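You operate a simulated robot arm through the tools that you are given. There is no shell and no other tool.

Carry out the task below with a simulated robot arm. There is one attempt and no reset: what you move stays moved.

JOB
Load the next pack: pressed one out to the purple mat, wet one in, pump to the green line.
Fine: at the hand press: green button once, then tray out; the wet pack waits at the open end of the wedge clamp and goes lengthwise on the pad's middle; tray in; other packs stay.

Only the result counts: the job must be done as asked and must still hold three seconds after the hand-in. Knocking over, shifting, dropping, spilling or breaking anything else fails it.

ROBOT AND FRAMES
A 7-joint arm with a three-finger gripper, fixed in place. Base frame: the origin is at the foot of the arm, x ahead of it, y to its left, z up. Readings come in mm, degrees, newtons and seconds.
Its first joint turns from -166.0 to 166.0 degrees. Payload 2.69 kg.
The tool frame sits at the grasp point between the pads (the TCP): z along the fingers, y along the line on which they close. The tips reach 30 mm beyond it. The gripper opens to 128 mm. The gripper's body begins 117 mm behind the TCP.
Orientation is that of the tool frame in the base frame, as a unit quaternion [w, x, y, z]. With the fingers straight down and closing along the base's y, the tool's x points along the base's -x, its y along +y and its z along -z.

CONTROLS
- The arm moves only by the tool play_rows. Its argument "motion" is a list of rows, each a list of 6 numbers: the shift along the tool's x, y, z in mm, then the turn, a rotation vector about the tool's x, y, z in rad. In form: [[tx, ty, tz, rx, ry, rz], ...]. A call has 1 to 20 rows; each row shifts and turns the commanded pose from where the row before left it, along the tool's axes as they then stand. "claw" is the opening, from 0 (shut) to 1 (fully open), set as the call begins (left out, the last holds). Each row takes 0.2 s and may step no farther than 50 mm and 8.6 degrees from the row before; otherwise, or with a gripper value out of range, the whole call is refused. Where a pose cannot be reached the arm comes as near as it can. A force on the tool above 40 N (or 10 N above the force at the start of the call, whichever is more), or a blocked arm, ends the call early, and 0.2 s more pass. The fingers move at their own pace and stop on an object; they squeeze with about 23 N. The grip force told is the motor's: it shows also when the fingers shut on nothing. Time passes only in rows, and 0.2 s behind the last, so rows that do not move let the fingers close. It gives the time, the measured TCP pose, the force on the tool (base axes), the opening and the grip force at its end, in the units of the frame above (readings bear some noise), with the torque about the TCP (base axes, N m) and any sound that the robot's microphone picked up.
- Cameras (640 x 400 px; columns grow to the right, rows downward): "scene" is fixed at [50.8, -501.2, 1380.4]; the picture's right is [0.25, -0.97, 0.00], its down [-0.39, -0.10, -0.92] and it looks along [0.89, 0.23, -0.40] (base axes); focal length 332 px, centre (320, 200). "wrist" rides on the gripper at [58, 54, -131] in the tool frame; the picture's right is [-0.68, 0.74, 0.00], its down [-0.62, -0.57, -0.55] and it looks along [-0.40, -0.37, 0.84] (tool axes); focal length 234 px, centre (320, 200). There is no depth. A picture from a camera that has moved, and an enlarged one, comes with that camera's place and axes in the base frame and with its lens.
- get_image(camera): a new picture of that camera. It takes no simulated time.
- raise_lower(by): slides the trunk up (or, below 0, down) by that many mm; the arm rides with it, the base frame stays. It gives what a move gives, with no picture.
- inspect(camera, box): a new picture of the part [left, top, right, bottom] of that camera's present view, enlarged. It takes no simulated time.
- sign_off(): hands the job in; it is judged then, once.

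Places have to be worked out from the pictures, the camera data and where the tool is seen. Open the gripper and draw the arm clear of the work before you hand the job in, unless the task says otherwise.

The tools are called after "Call:" as name(argument=value, ...) on one line, values as JSON. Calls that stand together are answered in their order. play_rows: Moves the arm, as the interface text tells. Its arguments: {"type":"object","properties":{"motion":{"type":"array","items":{"type":"array","items":{"type":"number"}}},"claw":{"type":"number"}},"required":["motion"]} The other tools are called the same way: raise_lower (by) slides the trunk up or down; get_image (camera) takes a picture; inspect (camera, box) takes an enlarged picture of a part of a camera's view; sign_off () hands the job in.

At the start:

```text
time: 0.0
tcp_pos: [581.2, 78.2, 1266.0]
tcp_rot: [0.0, 0.0, 1.0, 0.0]
force: [-0.1, -0.1, -1.2]
torque: [0.04, 0.01, -0.02]
width: 127.8
grasp_force: 0.2
trunk travel left (down, up): [-150.0, 200.0]
```

scene: 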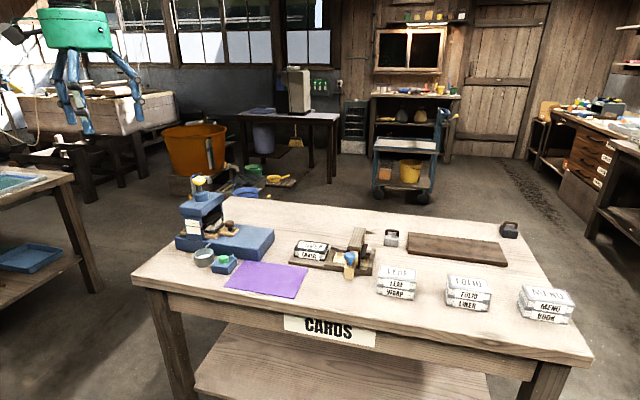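
wrist: 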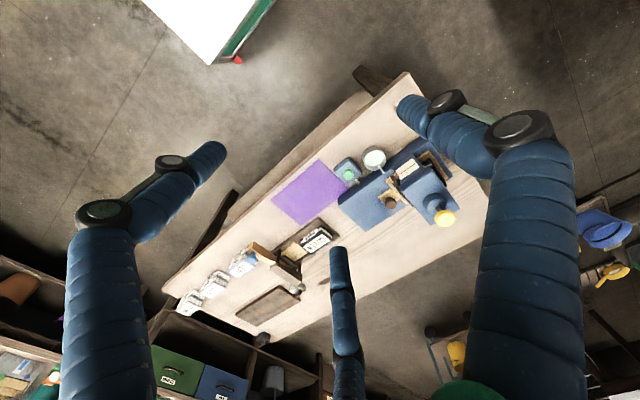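

I start by looking closer at the bench: press, mat, clamp and packs.

Call:
inspect(camera="scene", box=[160, 160, 320, 310])

Call:
inspect(camera="scene", box=[280, 210, 440, 310])

Call:
inspect(camera="wrist", box=[220, 80, 480, 320])

Call:
inspect(camera="scene", box=[120, 150, 620, 400])

```text
2.67 times, centred on (240, 235) of scene
camera zoom: at [50.8, -501.2, 1380.4], right [0.25, -0.97, 0.0], down [-0.39, -0.1, -0.92], along [0.89, 0.23, -0.4], focal length 884 px, centre (533, 107)
```

zoom: 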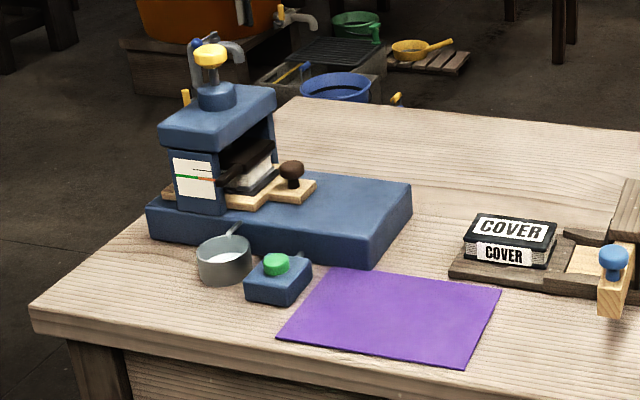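

```text
4.00 times, centred on (360, 260) of scene
camera zoom: at [50.8, -501.2, 1380.4], right [0.25, -0.97, 0.0], down [-0.39, -0.1, -0.92], along [0.89, 0.23, -0.4], focal length 1327 px, centre (160, -40)
```

zoom: 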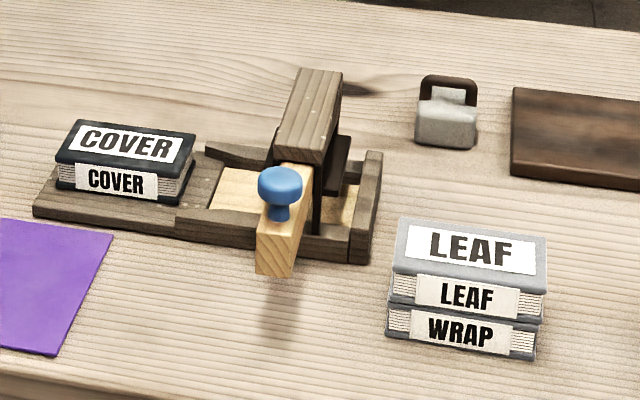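

```text
1.67 times, centred on (350, 200) of wrist
camera zoom: at [523.2, 130.2, 1397.6], right [0.68, 0.74, 0.0], down [0.62, -0.57, 0.55], along [0.4, -0.37, -0.84], focal length 390 px, centre (270, 200)
```

zoom: 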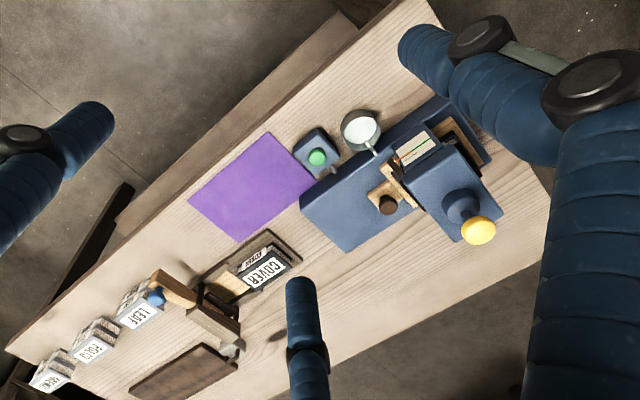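

```text
1.28 times, centred on (370, 275) of scene
camera zoom: at [50.8, -501.2, 1380.4], right [0.25, -0.97, 0.0], down [-0.39, -0.1, -0.92], along [0.89, 0.23, -0.4], focal length 425 px, centre (256, 104)
```

zoom: 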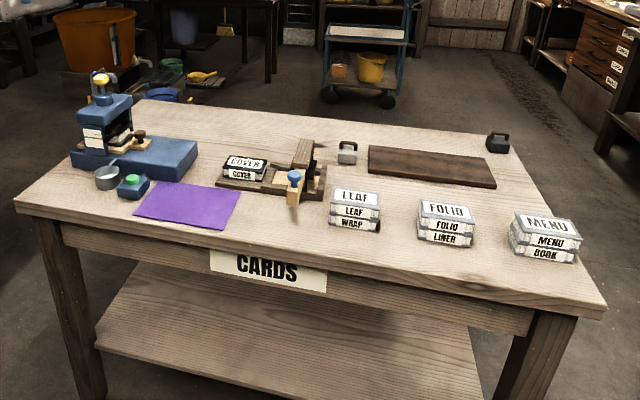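

The bench top seems to be at about z=790; the press is around (915, 100), the mat around (780, -155). I zoom in on the press gauge, tray, and the wedge clamp.

Call:
inspect(camera="scene", box=[195, 190, 245, 221])

Call:
inspect(camera="scene", box=[170, 165, 250, 215])

Call:
inspect(camera="scene", box=[170, 205, 280, 275])

Call:
inspect(camera="wrist", box=[240, 200, 360, 280])

Call:
inspect(camera="wrist", box=[330, 120, 470, 240])

Call:
inspect(camera="scene", box=[285, 220, 385, 285])

```text
12.80 times, centred on (220, 206) of scene
camera zoom: at [50.8, -501.2, 1380.4], right [0.25, -0.97, 0.0], down [-0.39, -0.1, -0.92], along [0.89, 0.23, -0.4], focal length 4246 px, centre (1600, 130)
```

zoom: 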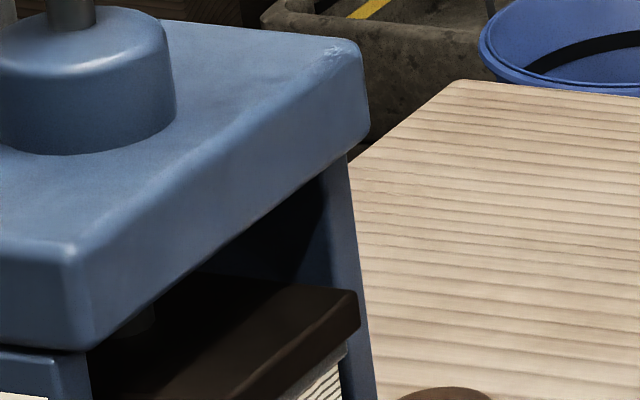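

```text
8.00 times, centred on (210, 190) of scene
camera zoom: at [50.8, -501.2, 1380.4], right [0.25, -0.97, 0.0], down [-0.39, -0.1, -0.92], along [0.89, 0.23, -0.4], focal length 2654 px, centre (1200, 280)
```

zoom: 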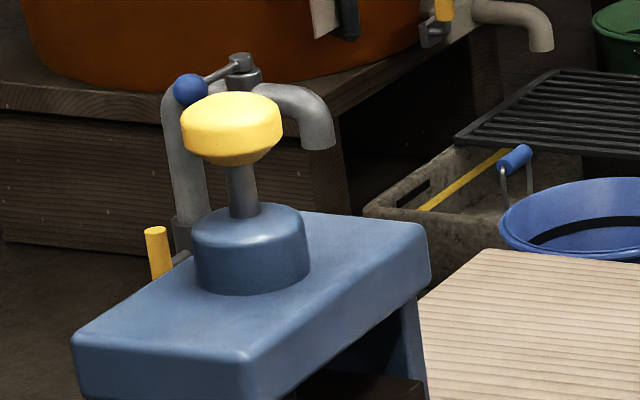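

```text
5.71 times, centred on (225, 240) of scene
camera zoom: at [50.8, -501.2, 1380.4], right [0.25, -0.97, 0.0], down [-0.39, -0.1, -0.92], along [0.89, 0.23, -0.4], focal length 1896 px, centre (863, -29)
```

zoom: 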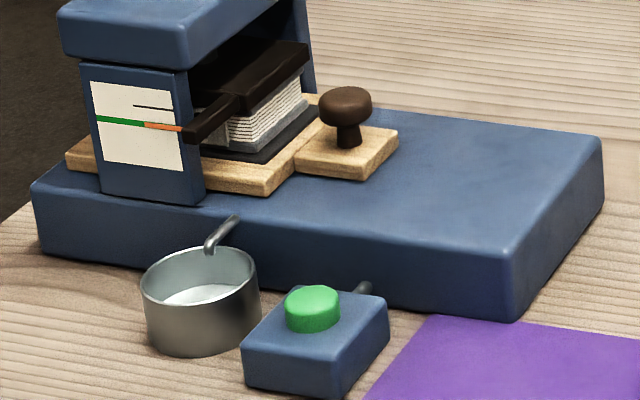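

```text
5.00 times, centred on (300, 240) of wrist
camera zoom: at [523.2, 130.2, 1397.6], right [0.68, 0.74, 0.0], down [0.62, -0.57, 0.55], along [0.4, -0.37, -0.84], focal length 1171 px, centre (420, 0)
```

zoom: 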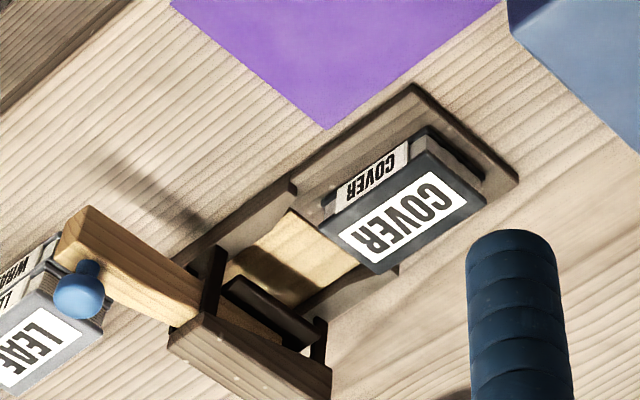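

```text
3.33 times, centred on (400, 180) of wrist
camera zoom: at [523.2, 130.2, 1397.6], right [0.68, 0.74, 0.0], down [0.62, -0.57, 0.55], along [0.4, -0.37, -0.84], focal length 781 px, centre (53, 267)
```

zoom: 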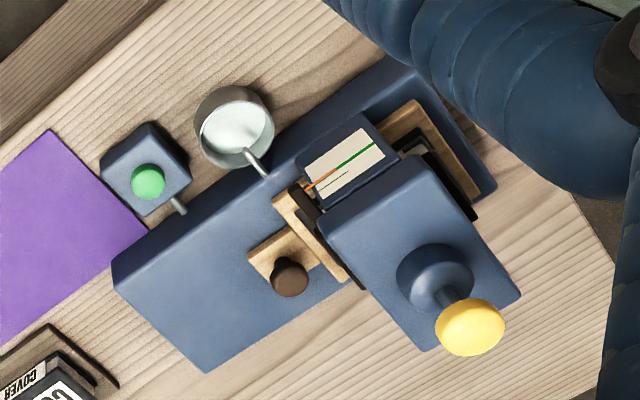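

```text
6.15 times, centred on (335, 252) of scene
camera zoom: at [50.8, -501.2, 1380.4], right [0.25, -0.97, 0.0], down [-0.39, -0.1, -0.92], along [0.89, 0.23, -0.4], focal length 2041 px, centre (228, -123)
```

zoom: 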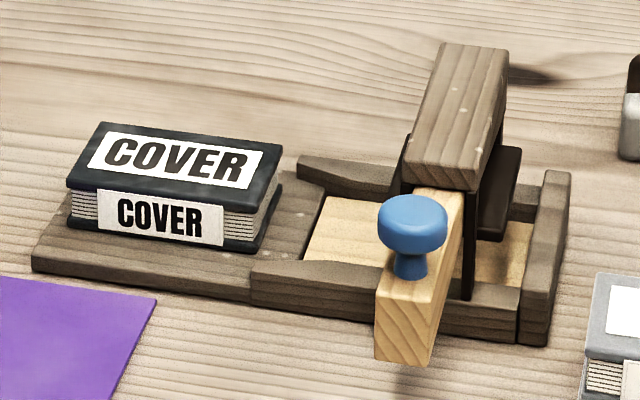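

Pointer (orange) rests at the green line on the gauge; the COVER pack sits at the clamp's open end. I check the gripper's own geometry before moving.

Call:
inspect(camera="scene", box=[0, 0, 200, 140])

Call:
inspect(camera="scene", box=[180, 215, 220, 240])

```text
2.86 times, centred on (100, 70) of scene
camera zoom: at [50.8, -501.2, 1380.4], right [0.25, -0.97, 0.0], down [-0.39, -0.1, -0.92], along [0.89, 0.23, -0.4], focal length 948 px, centre (949, 571)
```

zoom: 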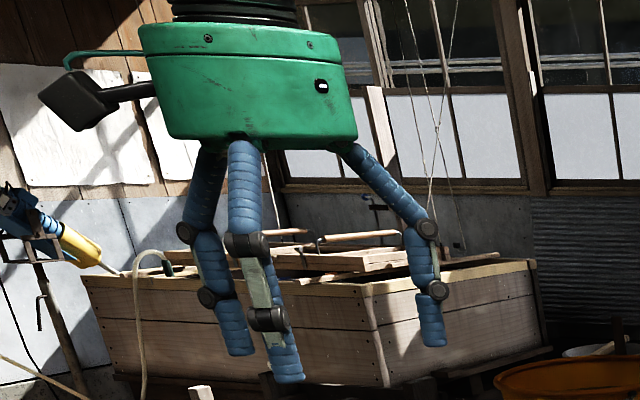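

```text
16.00 times, centred on (200, 228) of scene
camera zoom: at [50.8, -501.2, 1380.4], right [0.25, -0.97, 0.0], down [-0.39, -0.1, -0.92], along [0.89, 0.23, -0.4], focal length 5307 px, centre (2240, -240)
```

zoom: 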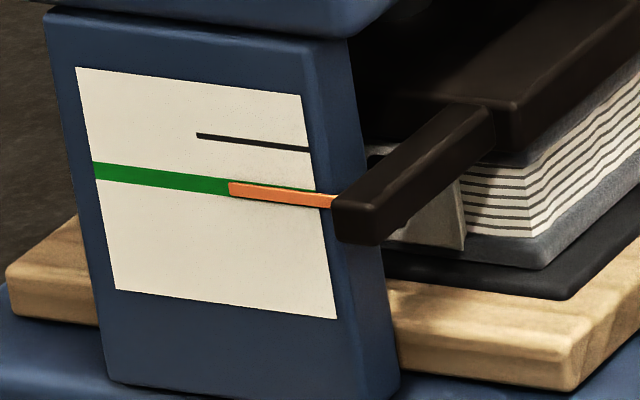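

The gauge pointer starts on the green line (still pressed). I move above the green button (about 797, -8, 820) with the fingers shut, staying at TCP z≈950, and look again.

Call:
play_rows(motion=[[-21.6, -8.6, 31.6, 0, 0, 0], [-21.6, -8.6, 31.6, 0, 0, 0], [-21.6, -8.6, 31.6, 0, 0, 0], [-21.6, -8.6, 31.6, 0, 0, 0], [-21.6, -8.6, 31.6, 0, 0, 0], [-21.6, -8.6, 31.6, 0, 0, 0], [-21.6, -8.6, 31.6, 0, 0, 0], [-21.6, -8.6, 31.6, 0, 0, 0], [-21.6, -8.6, 31.6, 0, 0, 0], [-21.6, -8.6, 31.6, 0, 0, 0], [0, 0, 0, 0, 0, 0]], claw=0)

Call:
get_image(camera="wrist")

Call:
get_image(camera="scene")

```text
time: 2.4
tcp_pos: [798.2, -8.8, 949.4]
tcp_rot: [-0.001, 0.0, 1.0, 0.0]
force: [0.0, 0.2, 0.0]
torque: [-0.01, 0.05, 0.0]
width: 1.9
grasp_force: 22.7
trunk travel left (down, up): [-150.0, 200.0]
```

```text
taken
camera wrist: at [740.4, 44.0, 1080.5], right [0.68, 0.74, 0.0], down [0.62, -0.57, 0.55], along [0.4, -0.37, -0.84], focal length 234 px, centre (320, 200)
```

wrist: 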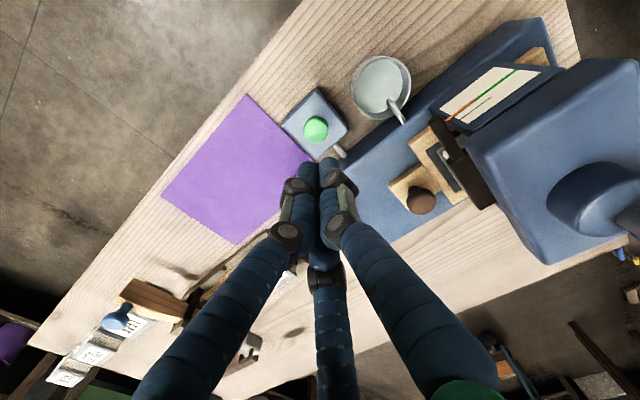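

```text
taken
```

scene: 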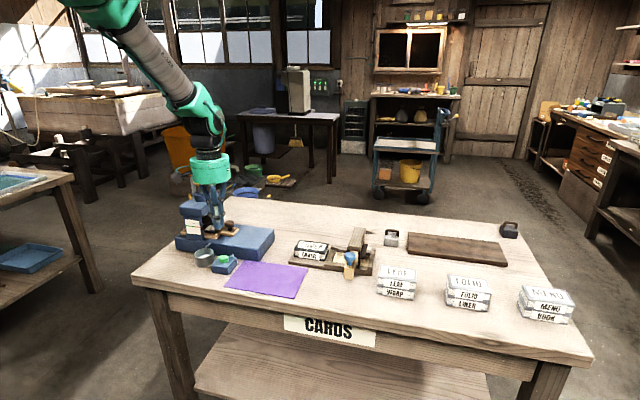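

The button appears at about (790, -9). I enlarge the wrist view for a precise fix.

Call:
inspect(camera="wrist", box=[260, 70, 420, 170])

Call:
inspect(camera="wrist", box=[380, 60, 540, 220])

Call:
inspect(camera="scene", box=[170, 190, 270, 280])

```text
4.00 times, centred on (340, 120) of wrist
camera zoom: at [740.4, 44.0, 1080.5], right [0.68, 0.74, 0.0], down [0.62, -0.57, 0.55], along [0.4, -0.37, -0.84], focal length 937 px, centre (240, 520)
```

zoom: 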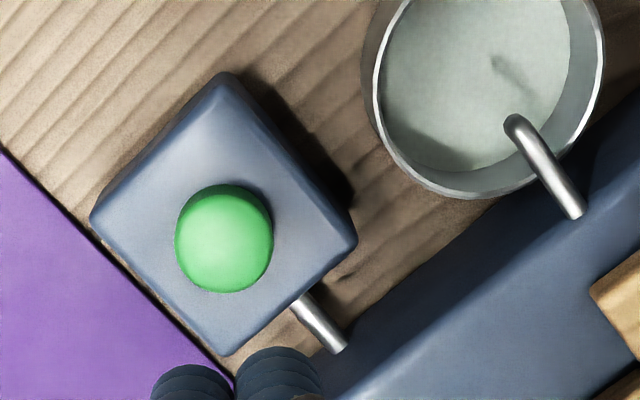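

```text
2.50 times, centred on (460, 140) of wrist
camera zoom: at [740.4, 44.0, 1080.5], right [0.68, 0.74, 0.0], down [0.62, -0.57, 0.55], along [0.4, -0.37, -0.84], focal length 585 px, centre (-30, 350)
```

zoom: 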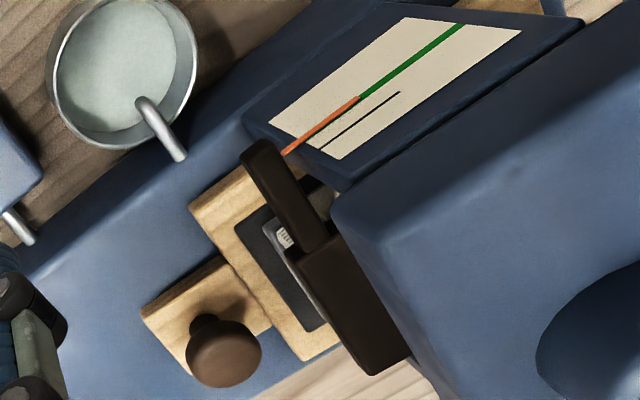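

```text
4.44 times, centred on (220, 235) of scene
camera zoom: at [50.8, -501.2, 1380.4], right [0.25, -0.97, 0.0], down [-0.39, -0.1, -0.92], along [0.89, 0.23, -0.4], focal length 1474 px, centre (764, 44)
```

zoom: 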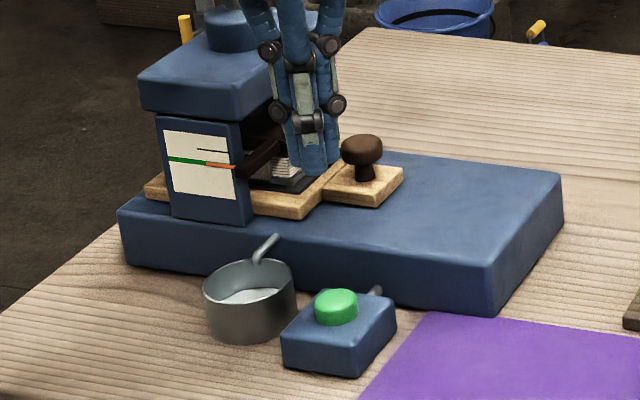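

Two views agree on button top ≈ (794, -10, 822). I shift over it and descend to a few mm above, then creep down.

Call:
play_rows(motion=[[4, -1.2, 0, 0, 0, 0], [0, 0, 30, 0, 0, 0], [0, 0, 30, 0, 0, 0], [0, 0, 22, 0, 0, 0], [0, 0, 0, 0, 0, 0]], claw=0)

Call:
inspect(camera="scene", box=[180, 210, 270, 280])

Call:
inspect(camera="wrist", box=[240, 100, 420, 220])

```text
time: 3.6
tcp_pos: [793.8, -10.4, 867.2]
tcp_rot: [0.0, -0.001, 1.0, 0.0]
force: [0.4, 0.5, -0.6]
torque: [0.0, -0.02, -0.02]
width: 2.5
grasp_force: 22.5
trunk travel left (down, up): [-150.0, 200.0]
```

```text
5.71 times, centred on (225, 245) of scene
camera zoom: at [50.8, -501.2, 1380.4], right [0.25, -0.97, 0.0], down [-0.39, -0.1, -0.92], along [0.89, 0.23, -0.4], focal length 1896 px, centre (863, -57)
```

zoom: 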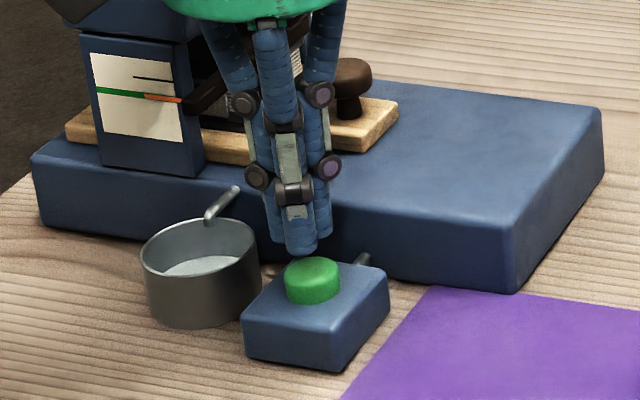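

```text
3.33 times, centred on (330, 160) of wrist
camera zoom: at [735.6, 42.5, 999.2], right [0.68, 0.74, 0.0], down [0.62, -0.57, 0.55], along [0.4, -0.37, -0.84], focal length 781 px, centre (287, 333)
```

zoom: 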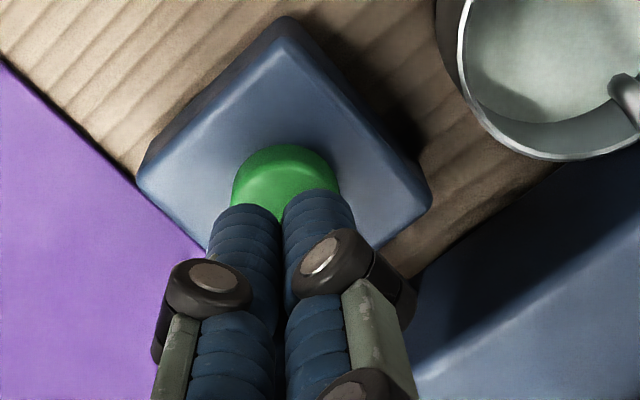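

The tip is right above the button, so I creep down slowly, watching force and sound.

Call:
play_rows(motion=[[0, 0, 3, 0, 0, 0], [0, 0, 3, 0, 0, 0], [0, 0, 2, 0, 0, 0], [0, 0, 2, 0, 0, 0], [0, 0, 2, 0, 0, 0]])

```text
time: 4.8
tcp_pos: [792.1, -10.2, 856.4]
tcp_rot: [0.0, 0.0, 1.0, 0.0]
force: [-0.6, 0.5, 0.4]
torque: [-0.03, 0.0, 0.0]
width: 2.3
grasp_force: 22.8
trunk travel left (down, up): [-150.0, 200.0]
```

No contact yet at tip z≈826; I continue down.

Call:
play_rows(motion=[[0, 0, 1.5, 0, 0, 0], [0, 0, 1.5, 0, 0, 0], [0, 0, 1.5, 0, 0, 0], [0, 0, 1.5, 0, 0, 0]])

```text
time: 5.8
tcp_pos: [793.6, -9.6, 851.2]
tcp_rot: [0.0, 0.0, 1.0, 0.0]
force: [0.3, 0.3, -0.3]
torque: [0.0, 0.0, 0.01]
width: 2.4
grasp_force: 23.2
trunk travel left (down, up): [-150.0, 200.0]
```

Still no contact at tip z≈821; a little further down.

Call:
play_rows(motion=[[0, 0, 1.5, 0, 0, 0], [0, 0, 1.5, 0, 0, 0], [0, 0, 1.5, 0, 0, 0]])

Call:
inspect(camera="scene", box=[180, 210, 270, 280])

```text
time: 6.6
tcp_pos: [792.5, -10.4, 846.8]
tcp_rot: [0.0, 0.0, 1.0, 0.0]
force: [-0.4, 0.5, 1.9]
torque: [-0.01, 0.01, 0.03]
width: 2.3
grasp_force: 23.2
trunk travel left (down, up): [-150.0, 200.0]
heard: click
```

```text
5.71 times, centred on (225, 245) of scene
camera zoom: at [50.8, -501.2, 1380.4], right [0.25, -0.97, 0.0], down [-0.39, -0.1, -0.92], along [0.89, 0.23, -0.4], focal length 1896 px, centre (863, -57)
```

zoom: 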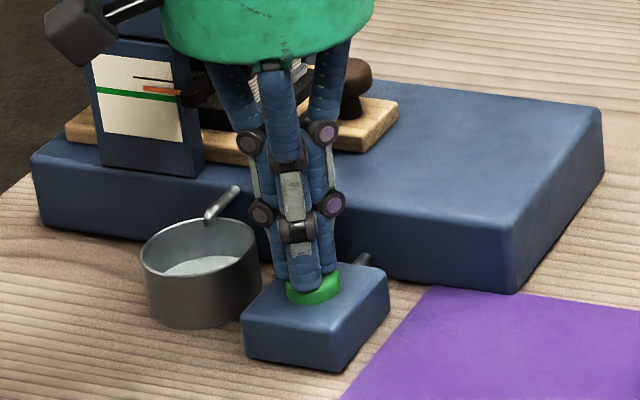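

A click was heard and the pointer is rising above green. I lift straight off and go up and clear.

Call:
play_rows(motion=[[0, 0, -15, 0, 0, 0], [0, 0, -30, 0, 0, 0], [0, 0, -40, 0, 0, 0], [0, 0, -40, 0, 0, 0], [0, 0, 0, 0, 0, 0], [0, 0, 0, 0, 0, 0], [0, 0, 0, 0, 0, 0], [0, 0, 0, 0, 0, 0]])

Call:
inspect(camera="scene", box=[180, 210, 220, 240])

Call:
inspect(camera="scene", box=[170, 190, 280, 270])

Call:
get_image(camera="wrist")

```text
time: 8.4
tcp_pos: [792.6, -10.7, 970.5]
tcp_rot: [0.0, 0.0, 1.0, 0.0]
force: [-0.7, 0.1, 0.1]
torque: [0.02, -0.04, 0.0]
width: 2.3
grasp_force: 22.6
trunk travel left (down, up): [-150.0, 200.0]
```

```text
13.33 times, centred on (200, 225) of scene
camera zoom: at [50.8, -501.2, 1380.4], right [0.25, -0.97, 0.0], down [-0.39, -0.1, -0.92], along [0.89, 0.23, -0.4], focal length 4423 px, centre (1920, -133)
```

zoom: 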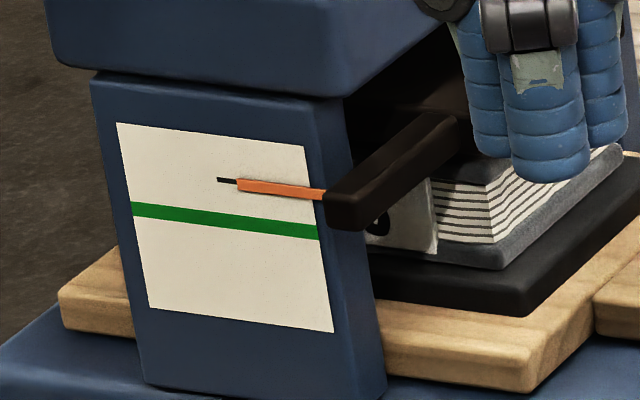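

```text
5.00 times, centred on (225, 230) of scene
camera zoom: at [50.8, -501.2, 1380.4], right [0.25, -0.97, 0.0], down [-0.39, -0.1, -0.92], along [0.89, 0.23, -0.4], focal length 1658 px, centre (795, 50)
```

zoom: 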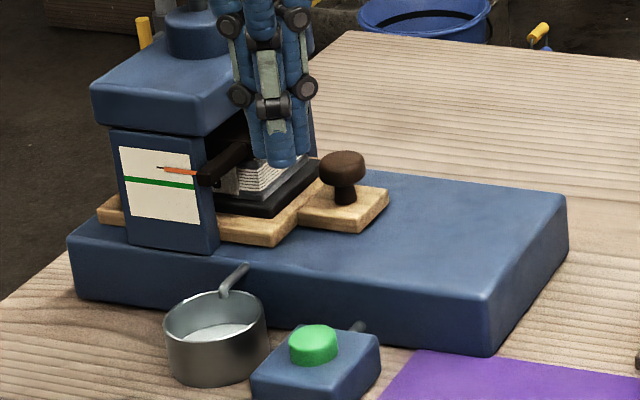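

```text
taken
camera wrist: at [735.0, 42.7, 1102.2], right [0.68, 0.74, 0.0], down [0.62, -0.57, 0.55], along [0.4, -0.37, -0.84], focal length 234 px, centre (320, 200)
```

wrist: 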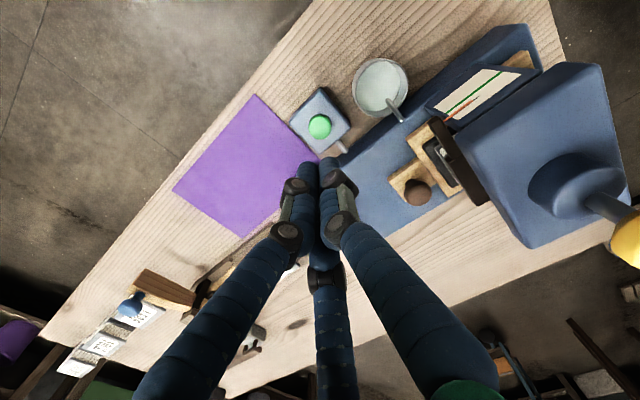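

The release worked: the pointer is at the top mark. Knob of the tray triangulates to about (917, 31, 869). I turn the tool −90° about its z (so the fingers close along x and the camera faces the press), then move over the knob.

Call:
play_rows(motion=[[0, 0, 0, 0, 0, -0.1428], [0, 0, 0, 0, 0, -0.1428], [0, 0, 0, 0, 0, -0.1428], [0, 0, 0, 0, 0, -0.1428], [0, 0, 0, 0, 0, -0.1428], [0, 0, 0, 0, 0, -0.1428], [0, 0, 0, 0, 0, -0.1428], [0, 0, 0, 0, 0, -0.1428], [0, 0, 0, 0, 0, -0.1428], [0, 0, 0, 0, 0, -0.1428], [0, 0, 0, 0, 0, -0.1428], [0, 0, 0, 0, 0, 0], [-13.9, -40, 0, 0, 0, 0], [-13.9, -42, 0, 0, 0, 0], [-13.9, -42, 0, 0, 0, 0], [0, 0, 0, 0, 0, 0]], claw=0.5)

Call:
get_image(camera="wrist")

Call:
inspect(camera="scene", box=[150, 130, 310, 270])

```text
time: 11.8
tcp_pos: [917.9, 31.8, 970.9]
tcp_rot: [0.0, 0.707, -0.707, 0.001]
force: [-0.6, -0.6, -0.8]
torque: [-0.01, 0.06, -0.02]
width: 64.1
grasp_force: 0.0
trunk travel left (down, up): [-150.0, 200.0]
```

```text
taken
camera wrist: at [864.7, -26.7, 1101.9], right [-0.74, 0.68, 0.0], down [0.57, 0.62, 0.55], along [0.37, 0.4, -0.84], focal length 234 px, centre (320, 200)
```

wrist: 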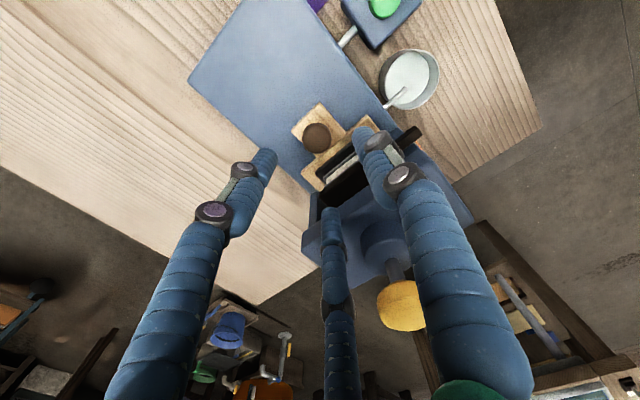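

```text
2.86 times, centred on (230, 200) of scene
camera zoom: at [50.8, -501.2, 1380.4], right [0.25, -0.97, 0.0], down [-0.39, -0.1, -0.92], along [0.89, 0.23, -0.4], focal length 948 px, centre (577, 200)
```

zoom: 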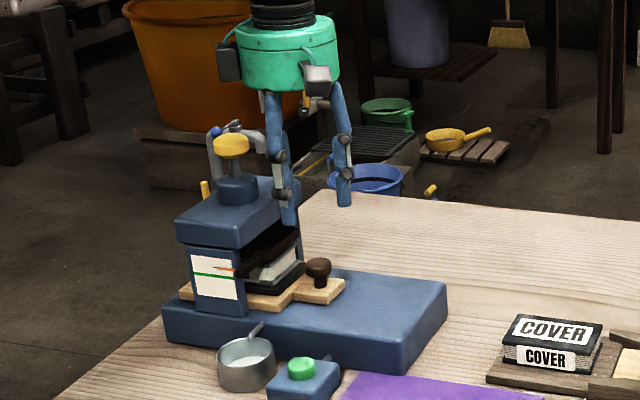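

I enlarge the wrist view to fix the tray knob's position and check clearances to the platen.

Call:
inspect(camera="wrist", box=[270, 80, 430, 200])

Call:
inspect(camera="scene", box=[195, 205, 255, 245])

```text
3.33 times, centred on (350, 140) of wrist
camera zoom: at [864.7, -26.7, 1101.9], right [-0.74, 0.68, 0.0], down [0.57, 0.62, 0.55], along [0.37, 0.4, -0.84], focal length 781 px, centre (220, 400)
```

zoom: 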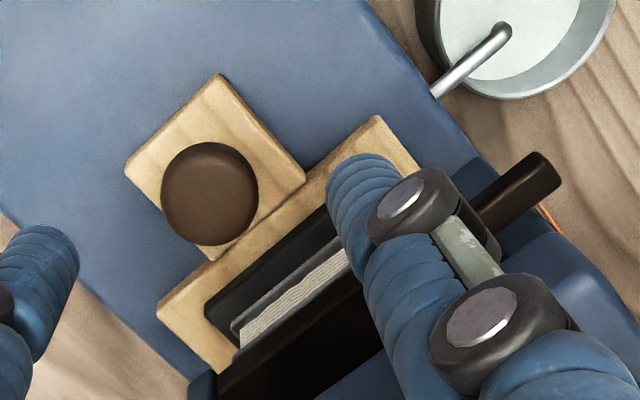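

```text
10.00 times, centred on (225, 225) of scene
camera zoom: at [50.8, -501.2, 1380.4], right [0.25, -0.97, 0.0], down [-0.39, -0.1, -0.92], along [0.89, 0.23, -0.4], focal length 3317 px, centre (1270, -50)
```

zoom: 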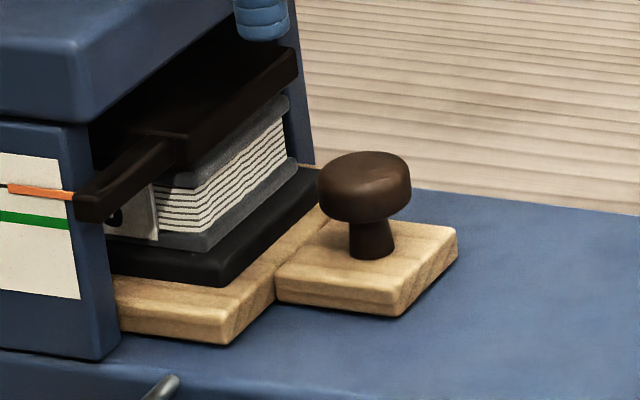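

Knob centre ≈ (918, 29), cap z 858–880, tray top ≈ 845. I narrow the opening, shift 3 mm and descend around the cap in two stages.

Call:
play_rows(motion=[[2.8, 0, 0, 0, 0, 0], [0, 0, 25, 0, 0, 0], [0, 0, 25, 0, 0, 0], [0, 0, 20, 0, 0, 0], [0, 0, 10, 0, 0, 0], [0, 0, 7, 0, 0, 0], [0, 0, 0, 0, 0, 0]], claw=0.4)

Call:
inspect(camera="scene", box=[195, 195, 275, 250])

Call:
inspect(camera="wrist", box=[240, 80, 440, 240])

```text
time: 13.4
tcp_pos: [916.8, 29.7, 884.9]
tcp_rot: [0.0, -0.707, 0.707, -0.001]
force: [0.4, -1.0, -1.0]
torque: [0.01, 0.01, 0.0]
width: 50.5
grasp_force: 0.0
trunk travel left (down, up): [-150.0, 200.0]
```

```text
7.27 times, centred on (235, 222) of scene
camera zoom: at [50.8, -501.2, 1380.4], right [0.25, -0.97, 0.0], down [-0.39, -0.1, -0.92], along [0.89, 0.23, -0.4], focal length 2412 px, centre (938, 36)
```

zoom: 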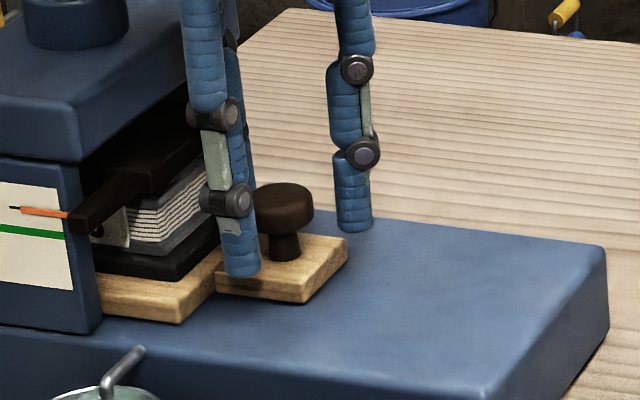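

```text
2.50 times, centred on (340, 160) of wrist
camera zoom: at [863.5, -30.1, 1014.9], right [-0.74, 0.68, 0.0], down [0.57, 0.62, 0.55], along [0.37, 0.4, -0.84], focal length 585 px, centre (270, 300)
```

zoom: 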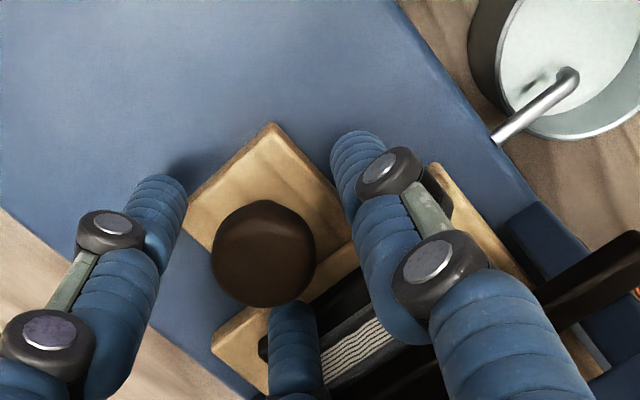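

The knob sits between the fingers (centre y≈26). I shift 3 mm toward −y, lower 3 mm, and close on it.

Call:
play_rows(motion=[[3, 0, 3, 0, 0, 0], [0, 0, 0, 0, 0, 0]])

Call:
play_rows(motion=[[0, 0, 0, 0, 0, 0], [0, 0, 0, 0, 0, 0], [0, 0, 0, 0, 0, 0]], claw=0)

Call:
inspect(camera="scene", box=[195, 195, 275, 250])

```text
time: 14.0
tcp_pos: [916.2, 25.3, 881.1]
tcp_rot: [0.0, 0.707, -0.707, 0.0]
force: [0.4, -0.9, 0.2]
torque: [0.01, -0.01, 0.01]
width: 51.1
grasp_force: 0.0
trunk travel left (down, up): [-150.0, 200.0]
```

```text
time: 14.8
tcp_pos: [918.1, 25.8, 880.6]
tcp_rot: [0.001, -0.707, 0.708, -0.001]
force: [11.9, -0.6, -0.7]
torque: [-0.03, -0.28, 0.05]
width: 30.0
grasp_force: 22.6
trunk travel left (down, up): [-150.0, 200.0]
```

```text
7.27 times, centred on (235, 222) of scene
camera zoom: at [50.8, -501.2, 1380.4], right [0.25, -0.97, 0.0], down [-0.39, -0.1, -0.92], along [0.89, 0.23, -0.4], focal length 2412 px, centre (938, 36)
```

zoom: 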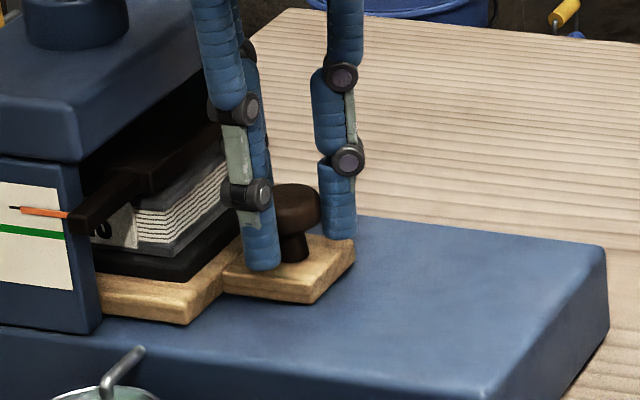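

Gripped (30 mm wide). I relax the small sideways load and pull the tray toward −y gently.

Call:
play_rows(motion=[[0, -1.5, 0, 0, 0, 0], [4, 0, 0, 0, 0, 0], [8, 0, 0, 0, 0, 0], [8, 0, 0, 0, 0, 0], [10, 0, 0, 0, 0, 0], [10, 0, 0, 0, 0, 0]])

Call:
inspect(camera="scene", box=[180, 190, 290, 265])

```text
time: 16.2
tcp_pos: [920.0, -14.0, 881.4]
tcp_rot: [0.0, -0.707, 0.707, -0.001]
force: [2.1, -1.2, 2.1]
torque: [0.11, -0.08, 0.0]
width: 29.1
grasp_force: 23.0
trunk travel left (down, up): [-150.0, 200.0]
```

```text
5.33 times, centred on (235, 228) of scene
camera zoom: at [50.8, -501.2, 1380.4], right [0.25, -0.97, 0.0], down [-0.39, -0.1, -0.92], along [0.89, 0.23, -0.4], focal length 1769 px, centre (773, 53)
```

zoom: 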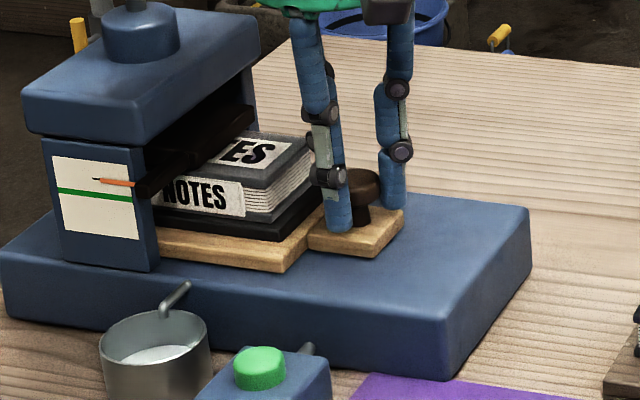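

The tray slides freely with the NOTES pack on it. I keep pulling.

Call:
play_rows(motion=[[10, 0, 0, 0, 0, 0], [10, 0, 0, 0, 0, 0], [10, 0, 0, 0, 0, 0], [10, 0, 0, 0, 0, 0], [10, 0, 0, 0, 0, 0]])

Call:
inspect(camera="scene", box=[180, 190, 290, 265])

Call:
get_image(camera="wrist")

```text
time: 17.4
tcp_pos: [919.0, -64.9, 880.3]
tcp_rot: [0.0, 0.707, -0.707, 0.0]
force: [3.8, -0.7, -2.3]
torque: [0.17, -0.03, -0.02]
width: 29.3
grasp_force: 23.2
trunk travel left (down, up): [-150.0, 200.0]
```

```text
5.33 times, centred on (235, 228) of scene
camera zoom: at [50.8, -501.2, 1380.4], right [0.25, -0.97, 0.0], down [-0.39, -0.1, -0.92], along [0.89, 0.23, -0.4], focal length 1769 px, centre (773, 53)
```

zoom: 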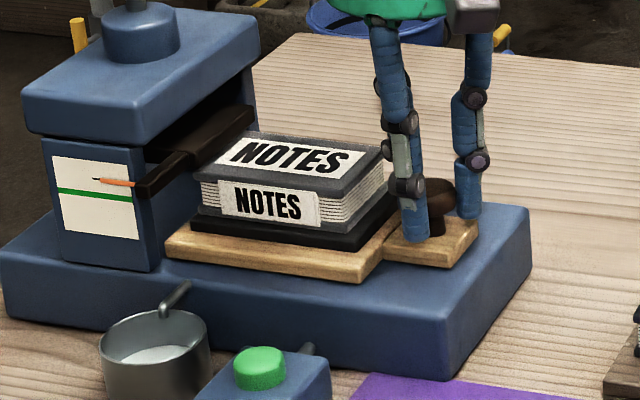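

```text
taken
camera wrist: at [865.9, -123.7, 1012.1], right [-0.74, 0.68, 0.0], down [0.57, 0.62, 0.55], along [0.37, 0.4, -0.84], focal length 234 px, centre (320, 200)
```

wrist: 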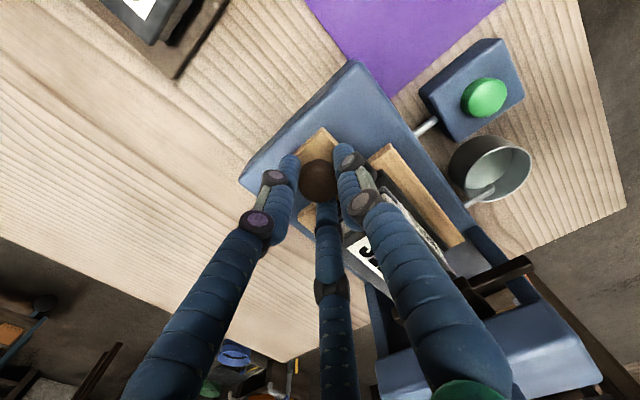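

The pack is nearly clear of the platen. I pull a bit further in small steps, feeling for the stop.

Call:
play_rows(motion=[[5, 0, 0, 0, 0, 0], [5, 0, 0, 0, 0, 0], [5, 0, 0, 0, 0, 0], [5, 0, 0, 0, 0, 0]])

Call:
inspect(camera="scene", box=[180, 190, 290, 265])

```text
time: 18.4
tcp_pos: [919.3, -84.7, 880.9]
tcp_rot: [0.0, 0.707, -0.707, 0.0]
force: [10.5, -0.2, -2.1]
torque: [0.07, -0.16, -0.02]
width: 29.0
grasp_force: 22.4
trunk travel left (down, up): [-150.0, 200.0]
```

```text
5.33 times, centred on (235, 228) of scene
camera zoom: at [50.8, -501.2, 1380.4], right [0.25, -0.97, 0.0], down [-0.39, -0.1, -0.92], along [0.89, 0.23, -0.4], focal length 1769 px, centre (773, 53)
```

zoom: 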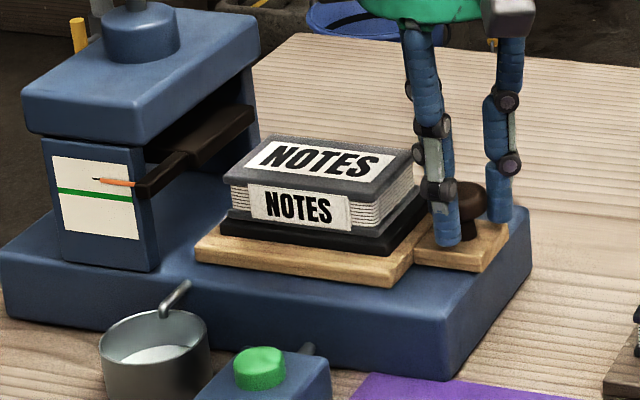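

The pack is clear of the head now. I pull slightly more to find the stop and gain clearance.

Call:
play_rows(motion=[[4, 0, 0, 0, 0, 0], [4, 0, 0, 0, 0, 0], [4, 0, 0, 0, 0, 0], [0, 0, 0, 0, 0, 0]])

Call:
inspect(camera="scene", box=[180, 190, 290, 265])

```text
time: 19.4
tcp_pos: [919.5, -95.5, 880.7]
tcp_rot: [0.0, 0.707, -0.707, 0.0]
force: [8.7, 0.6, 2.3]
torque: [0.0, -0.13, 0.0]
width: 28.9
grasp_force: 23.2
trunk travel left (down, up): [-150.0, 200.0]
```

```text
5.33 times, centred on (235, 228) of scene
camera zoom: at [50.8, -501.2, 1380.4], right [0.25, -0.97, 0.0], down [-0.39, -0.1, -0.92], along [0.89, 0.23, -0.4], focal length 1769 px, centre (773, 53)
```

zoom: 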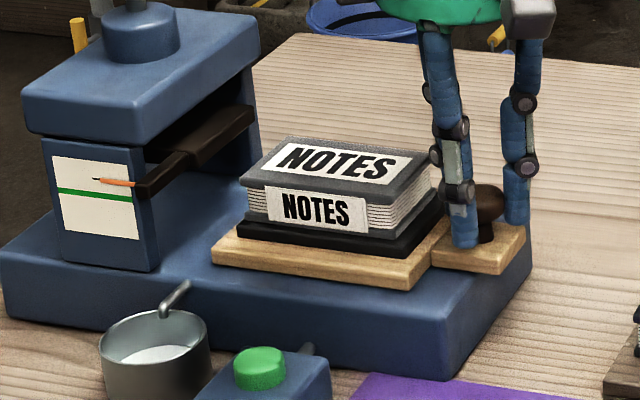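

The tray is well out (121 mm). I release the knob, rise, and move over the NOTES pack for a look.

Call:
play_rows(motion=[[0, 0, 0, 0, 0, 0], [0, 0, 0, 0, 0, 0], [0, 0, -20, 0, 0, 0], [0, 0, -40, 0, 0, 0], [0, 0, -50, 0, 0, 0], [-30, 0, -10, 0, 0, 0], [-30, 0, 0, 0, 0, 0], [-30, 0, 0, 0, 0, 0], [0, 0, 0, 0, 0, 0]], claw=0.75)

Call:
get_image(camera="wrist")

Call:
inspect(camera="scene", box=[180, 190, 290, 265])

```text
time: 21.4
tcp_pos: [919.8, -5.4, 1000.4]
tcp_rot: [0.0, -0.707, 0.707, 0.0]
force: [-0.5, 0.2, -0.9]
torque: [-0.02, -0.01, 0.02]
width: 96.1
grasp_force: 0.1
trunk travel left (down, up): [-150.0, 200.0]
```

```text
taken
camera wrist: at [865.3, -64.9, 1131.8], right [-0.74, 0.68, 0.0], down [0.57, 0.62, 0.55], along [0.37, 0.4, -0.84], focal length 234 px, centre (320, 200)
```

wrist: 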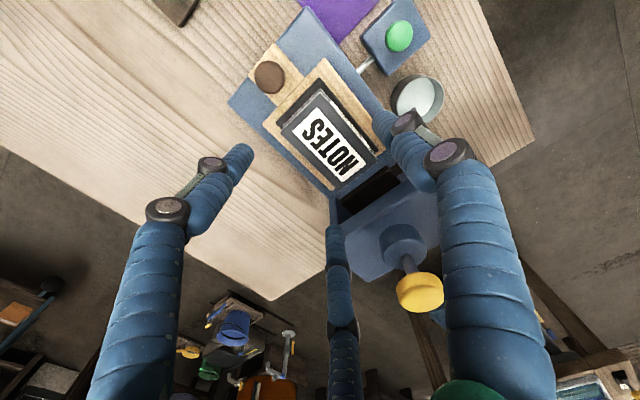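

```text
5.33 times, centred on (235, 228) of scene
camera zoom: at [50.8, -501.2, 1380.4], right [0.25, -0.97, 0.0], down [-0.39, -0.1, -0.92], along [0.89, 0.23, -0.4], focal length 1769 px, centre (773, 53)
```

zoom: 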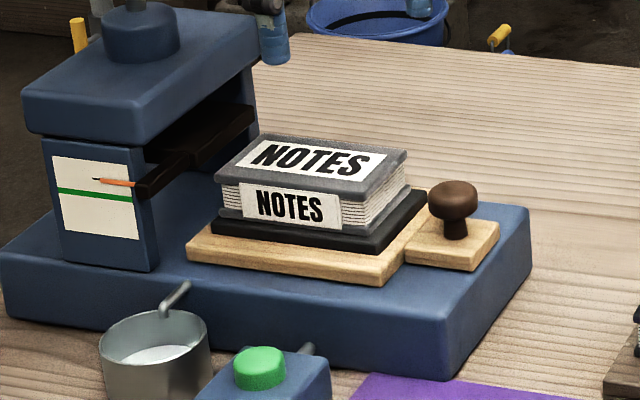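

After release the tray settled back some ~20 mm, probably from its soft stop. I wait a moment and look closely at whether it is stable.

Call:
play_rows(motion=[[0, 0, 0, 0, 0, 0], [0, 0, 0, 0, 0, 0], [0, 0, 0, 0, 0, 0]])

Call:
inspect(camera="scene", box=[180, 190, 290, 265])

Call:
inspect(camera="wrist", box=[220, 40, 440, 220])

Call:
inspect(camera="scene", box=[210, 205, 270, 245])

```text
time: 22.2
tcp_pos: [920.2, -5.4, 1000.7]
tcp_rot: [0.0, 0.707, -0.707, 0.0]
force: [0.4, 0.5, 0.4]
torque: [-0.01, -0.01, 0.02]
width: 96.2
grasp_force: 0.1
trunk travel left (down, up): [-150.0, 200.0]
```

```text
5.33 times, centred on (235, 228) of scene
camera zoom: at [50.8, -501.2, 1380.4], right [0.25, -0.97, 0.0], down [-0.39, -0.1, -0.92], along [0.89, 0.23, -0.4], focal length 1769 px, centre (773, 53)
```

zoom: 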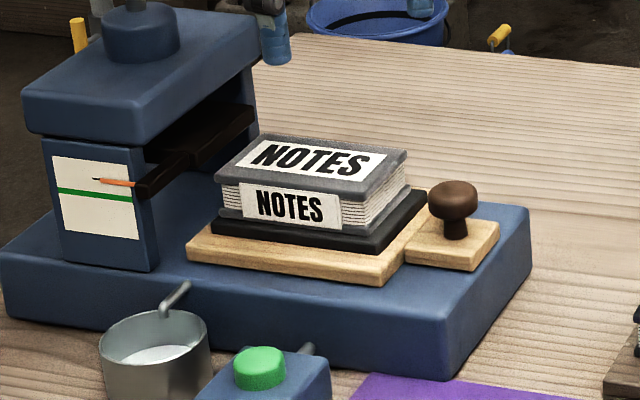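

```text
2.22 times, centred on (330, 130) of wrist
camera zoom: at [865.5, -65.5, 1131.6], right [-0.74, 0.68, 0.0], down [0.57, 0.62, 0.55], along [0.37, 0.4, -0.84], focal length 520 px, centre (298, 356)
```

zoom: 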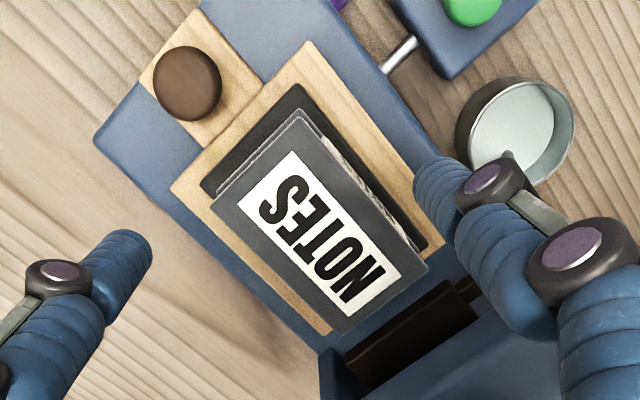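

```text
10.00 times, centred on (240, 225) of scene
camera zoom: at [50.8, -501.2, 1380.4], right [0.25, -0.97, 0.0], down [-0.39, -0.1, -0.92], along [0.89, 0.23, -0.4], focal length 3317 px, centre (1120, -50)
```

zoom: 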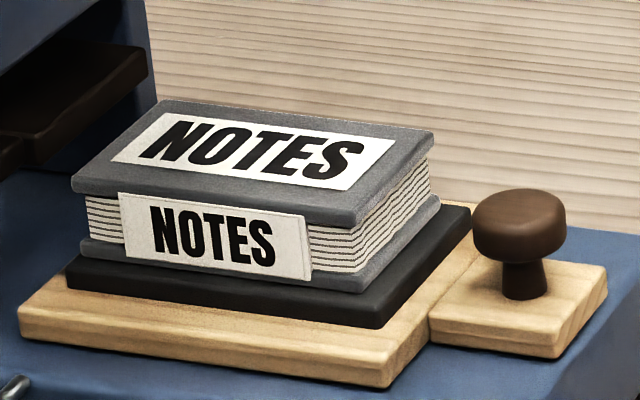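

The tray is stable. NOTES is centred near (916, 6–12), z from ~859 to ~884. I lower over it with wide-open fingers and refine.

Call:
play_rows(motion=[[-12, 3, 20, 0, 0, 0], [0, 0, 25, 0, 0, 0], [0, 0, 20, 0, 0, 0], [0, 0, 0, 0, 0, 0]], claw=0.8)

Call:
get_image(camera="wrist")

Call:
inspect(camera="scene", box=[180, 180, 300, 260])

```text
time: 23.2
tcp_pos: [914.2, 6.0, 934.5]
tcp_rot: [0.0, -0.707, 0.707, 0.0]
force: [-0.8, -0.2, 0.3]
torque: [0.01, 0.0, 0.0]
width: 102.3
grasp_force: 0.0
trunk travel left (down, up): [-150.0, 200.0]
```

```text
taken
camera wrist: at [862.2, -53.9, 1066.4], right [-0.74, 0.68, 0.0], down [0.57, 0.62, 0.55], along [0.37, 0.4, -0.84], focal length 234 px, centre (320, 200)
```

wrist: 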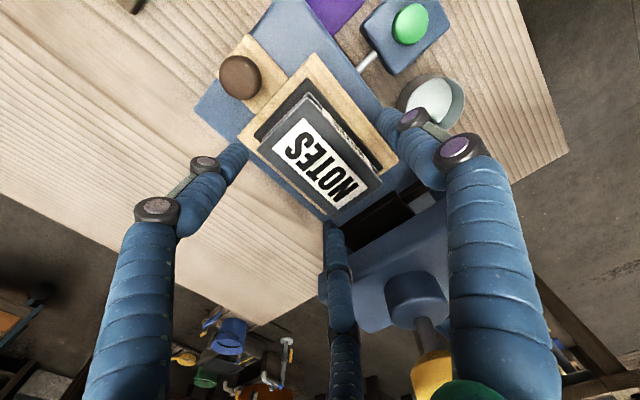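

```text
5.00 times, centred on (240, 220) of scene
camera zoom: at [50.8, -501.2, 1380.4], right [0.25, -0.97, 0.0], down [-0.39, -0.1, -0.92], along [0.89, 0.23, -0.4], focal length 1658 px, centre (720, 100)
```

zoom: 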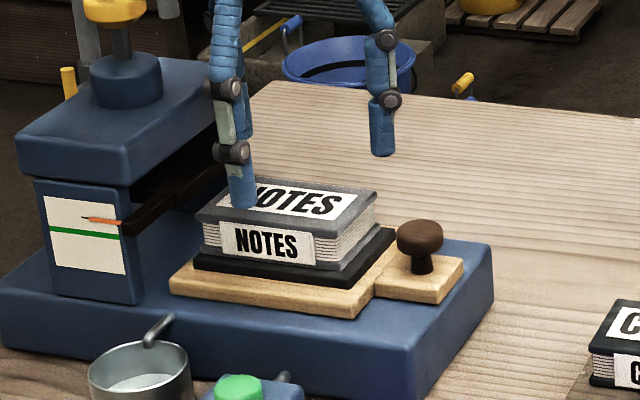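

I enlarge the wrist view to get the pack's corners.

Call:
inspect(camera="wrist", box=[230, 60, 410, 230])

```text
2.35 times, centred on (320, 145) of wrist
camera zoom: at [862.2, -53.9, 1066.4], right [-0.74, 0.68, 0.0], down [0.57, 0.62, 0.55], along [0.37, 0.4, -0.84], focal length 551 px, centre (320, 329)
```

zoom: 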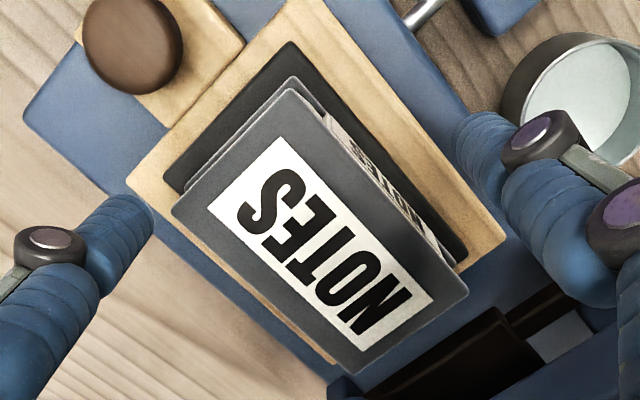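

Pack top is x 889.6–946.7, y −37.8–59.3: centre (918, 10.8), well aligned. I centre on it, descend to TCP z≈892 and close along x.

Call:
play_rows(motion=[[-4.8, -3.9, 0, 0, 0, 0], [0, 0, 20, 0, 0, 0], [0, 0, 15, 0, 0, 0], [0, 0, 7, 0, 0, 0], [0, 0, 0, 0, 0, 0]], claw=0.7)

Call:
inspect(camera="scene", box=[180, 180, 300, 260])

Call:
inspect(camera="wrist", box=[200, 60, 440, 230])

```text
time: 24.4
tcp_pos: [921.4, 11.7, 896.5]
tcp_rot: [-0.002, 0.707, -0.707, 0.002]
force: [-1.9, 1.3, 22.8]
torque: [0.74, -0.61, -0.01]
width: 98.3
grasp_force: 6.4
trunk travel left (down, up): [-150.0, 200.0]
```

```text
5.00 times, centred on (240, 220) of scene
camera zoom: at [50.8, -501.2, 1380.4], right [0.25, -0.97, 0.0], down [-0.39, -0.1, -0.92], along [0.89, 0.23, -0.4], focal length 1658 px, centre (720, 100)
```

zoom: 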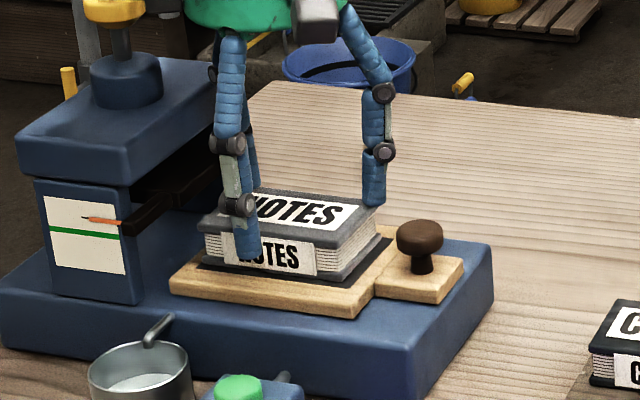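

```text
2.35 times, centred on (320, 145) of wrist
camera zoom: at [866.6, -48.1, 1027.6], right [-0.74, 0.68, 0.0], down [0.56, 0.62, 0.55], along [0.37, 0.4, -0.83], focal length 551 px, centre (320, 329)
```

zoom: 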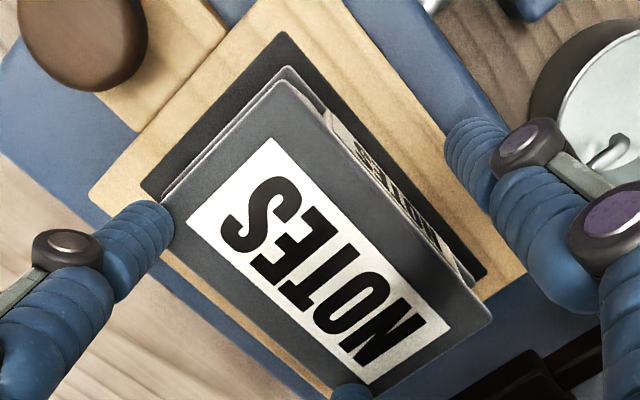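

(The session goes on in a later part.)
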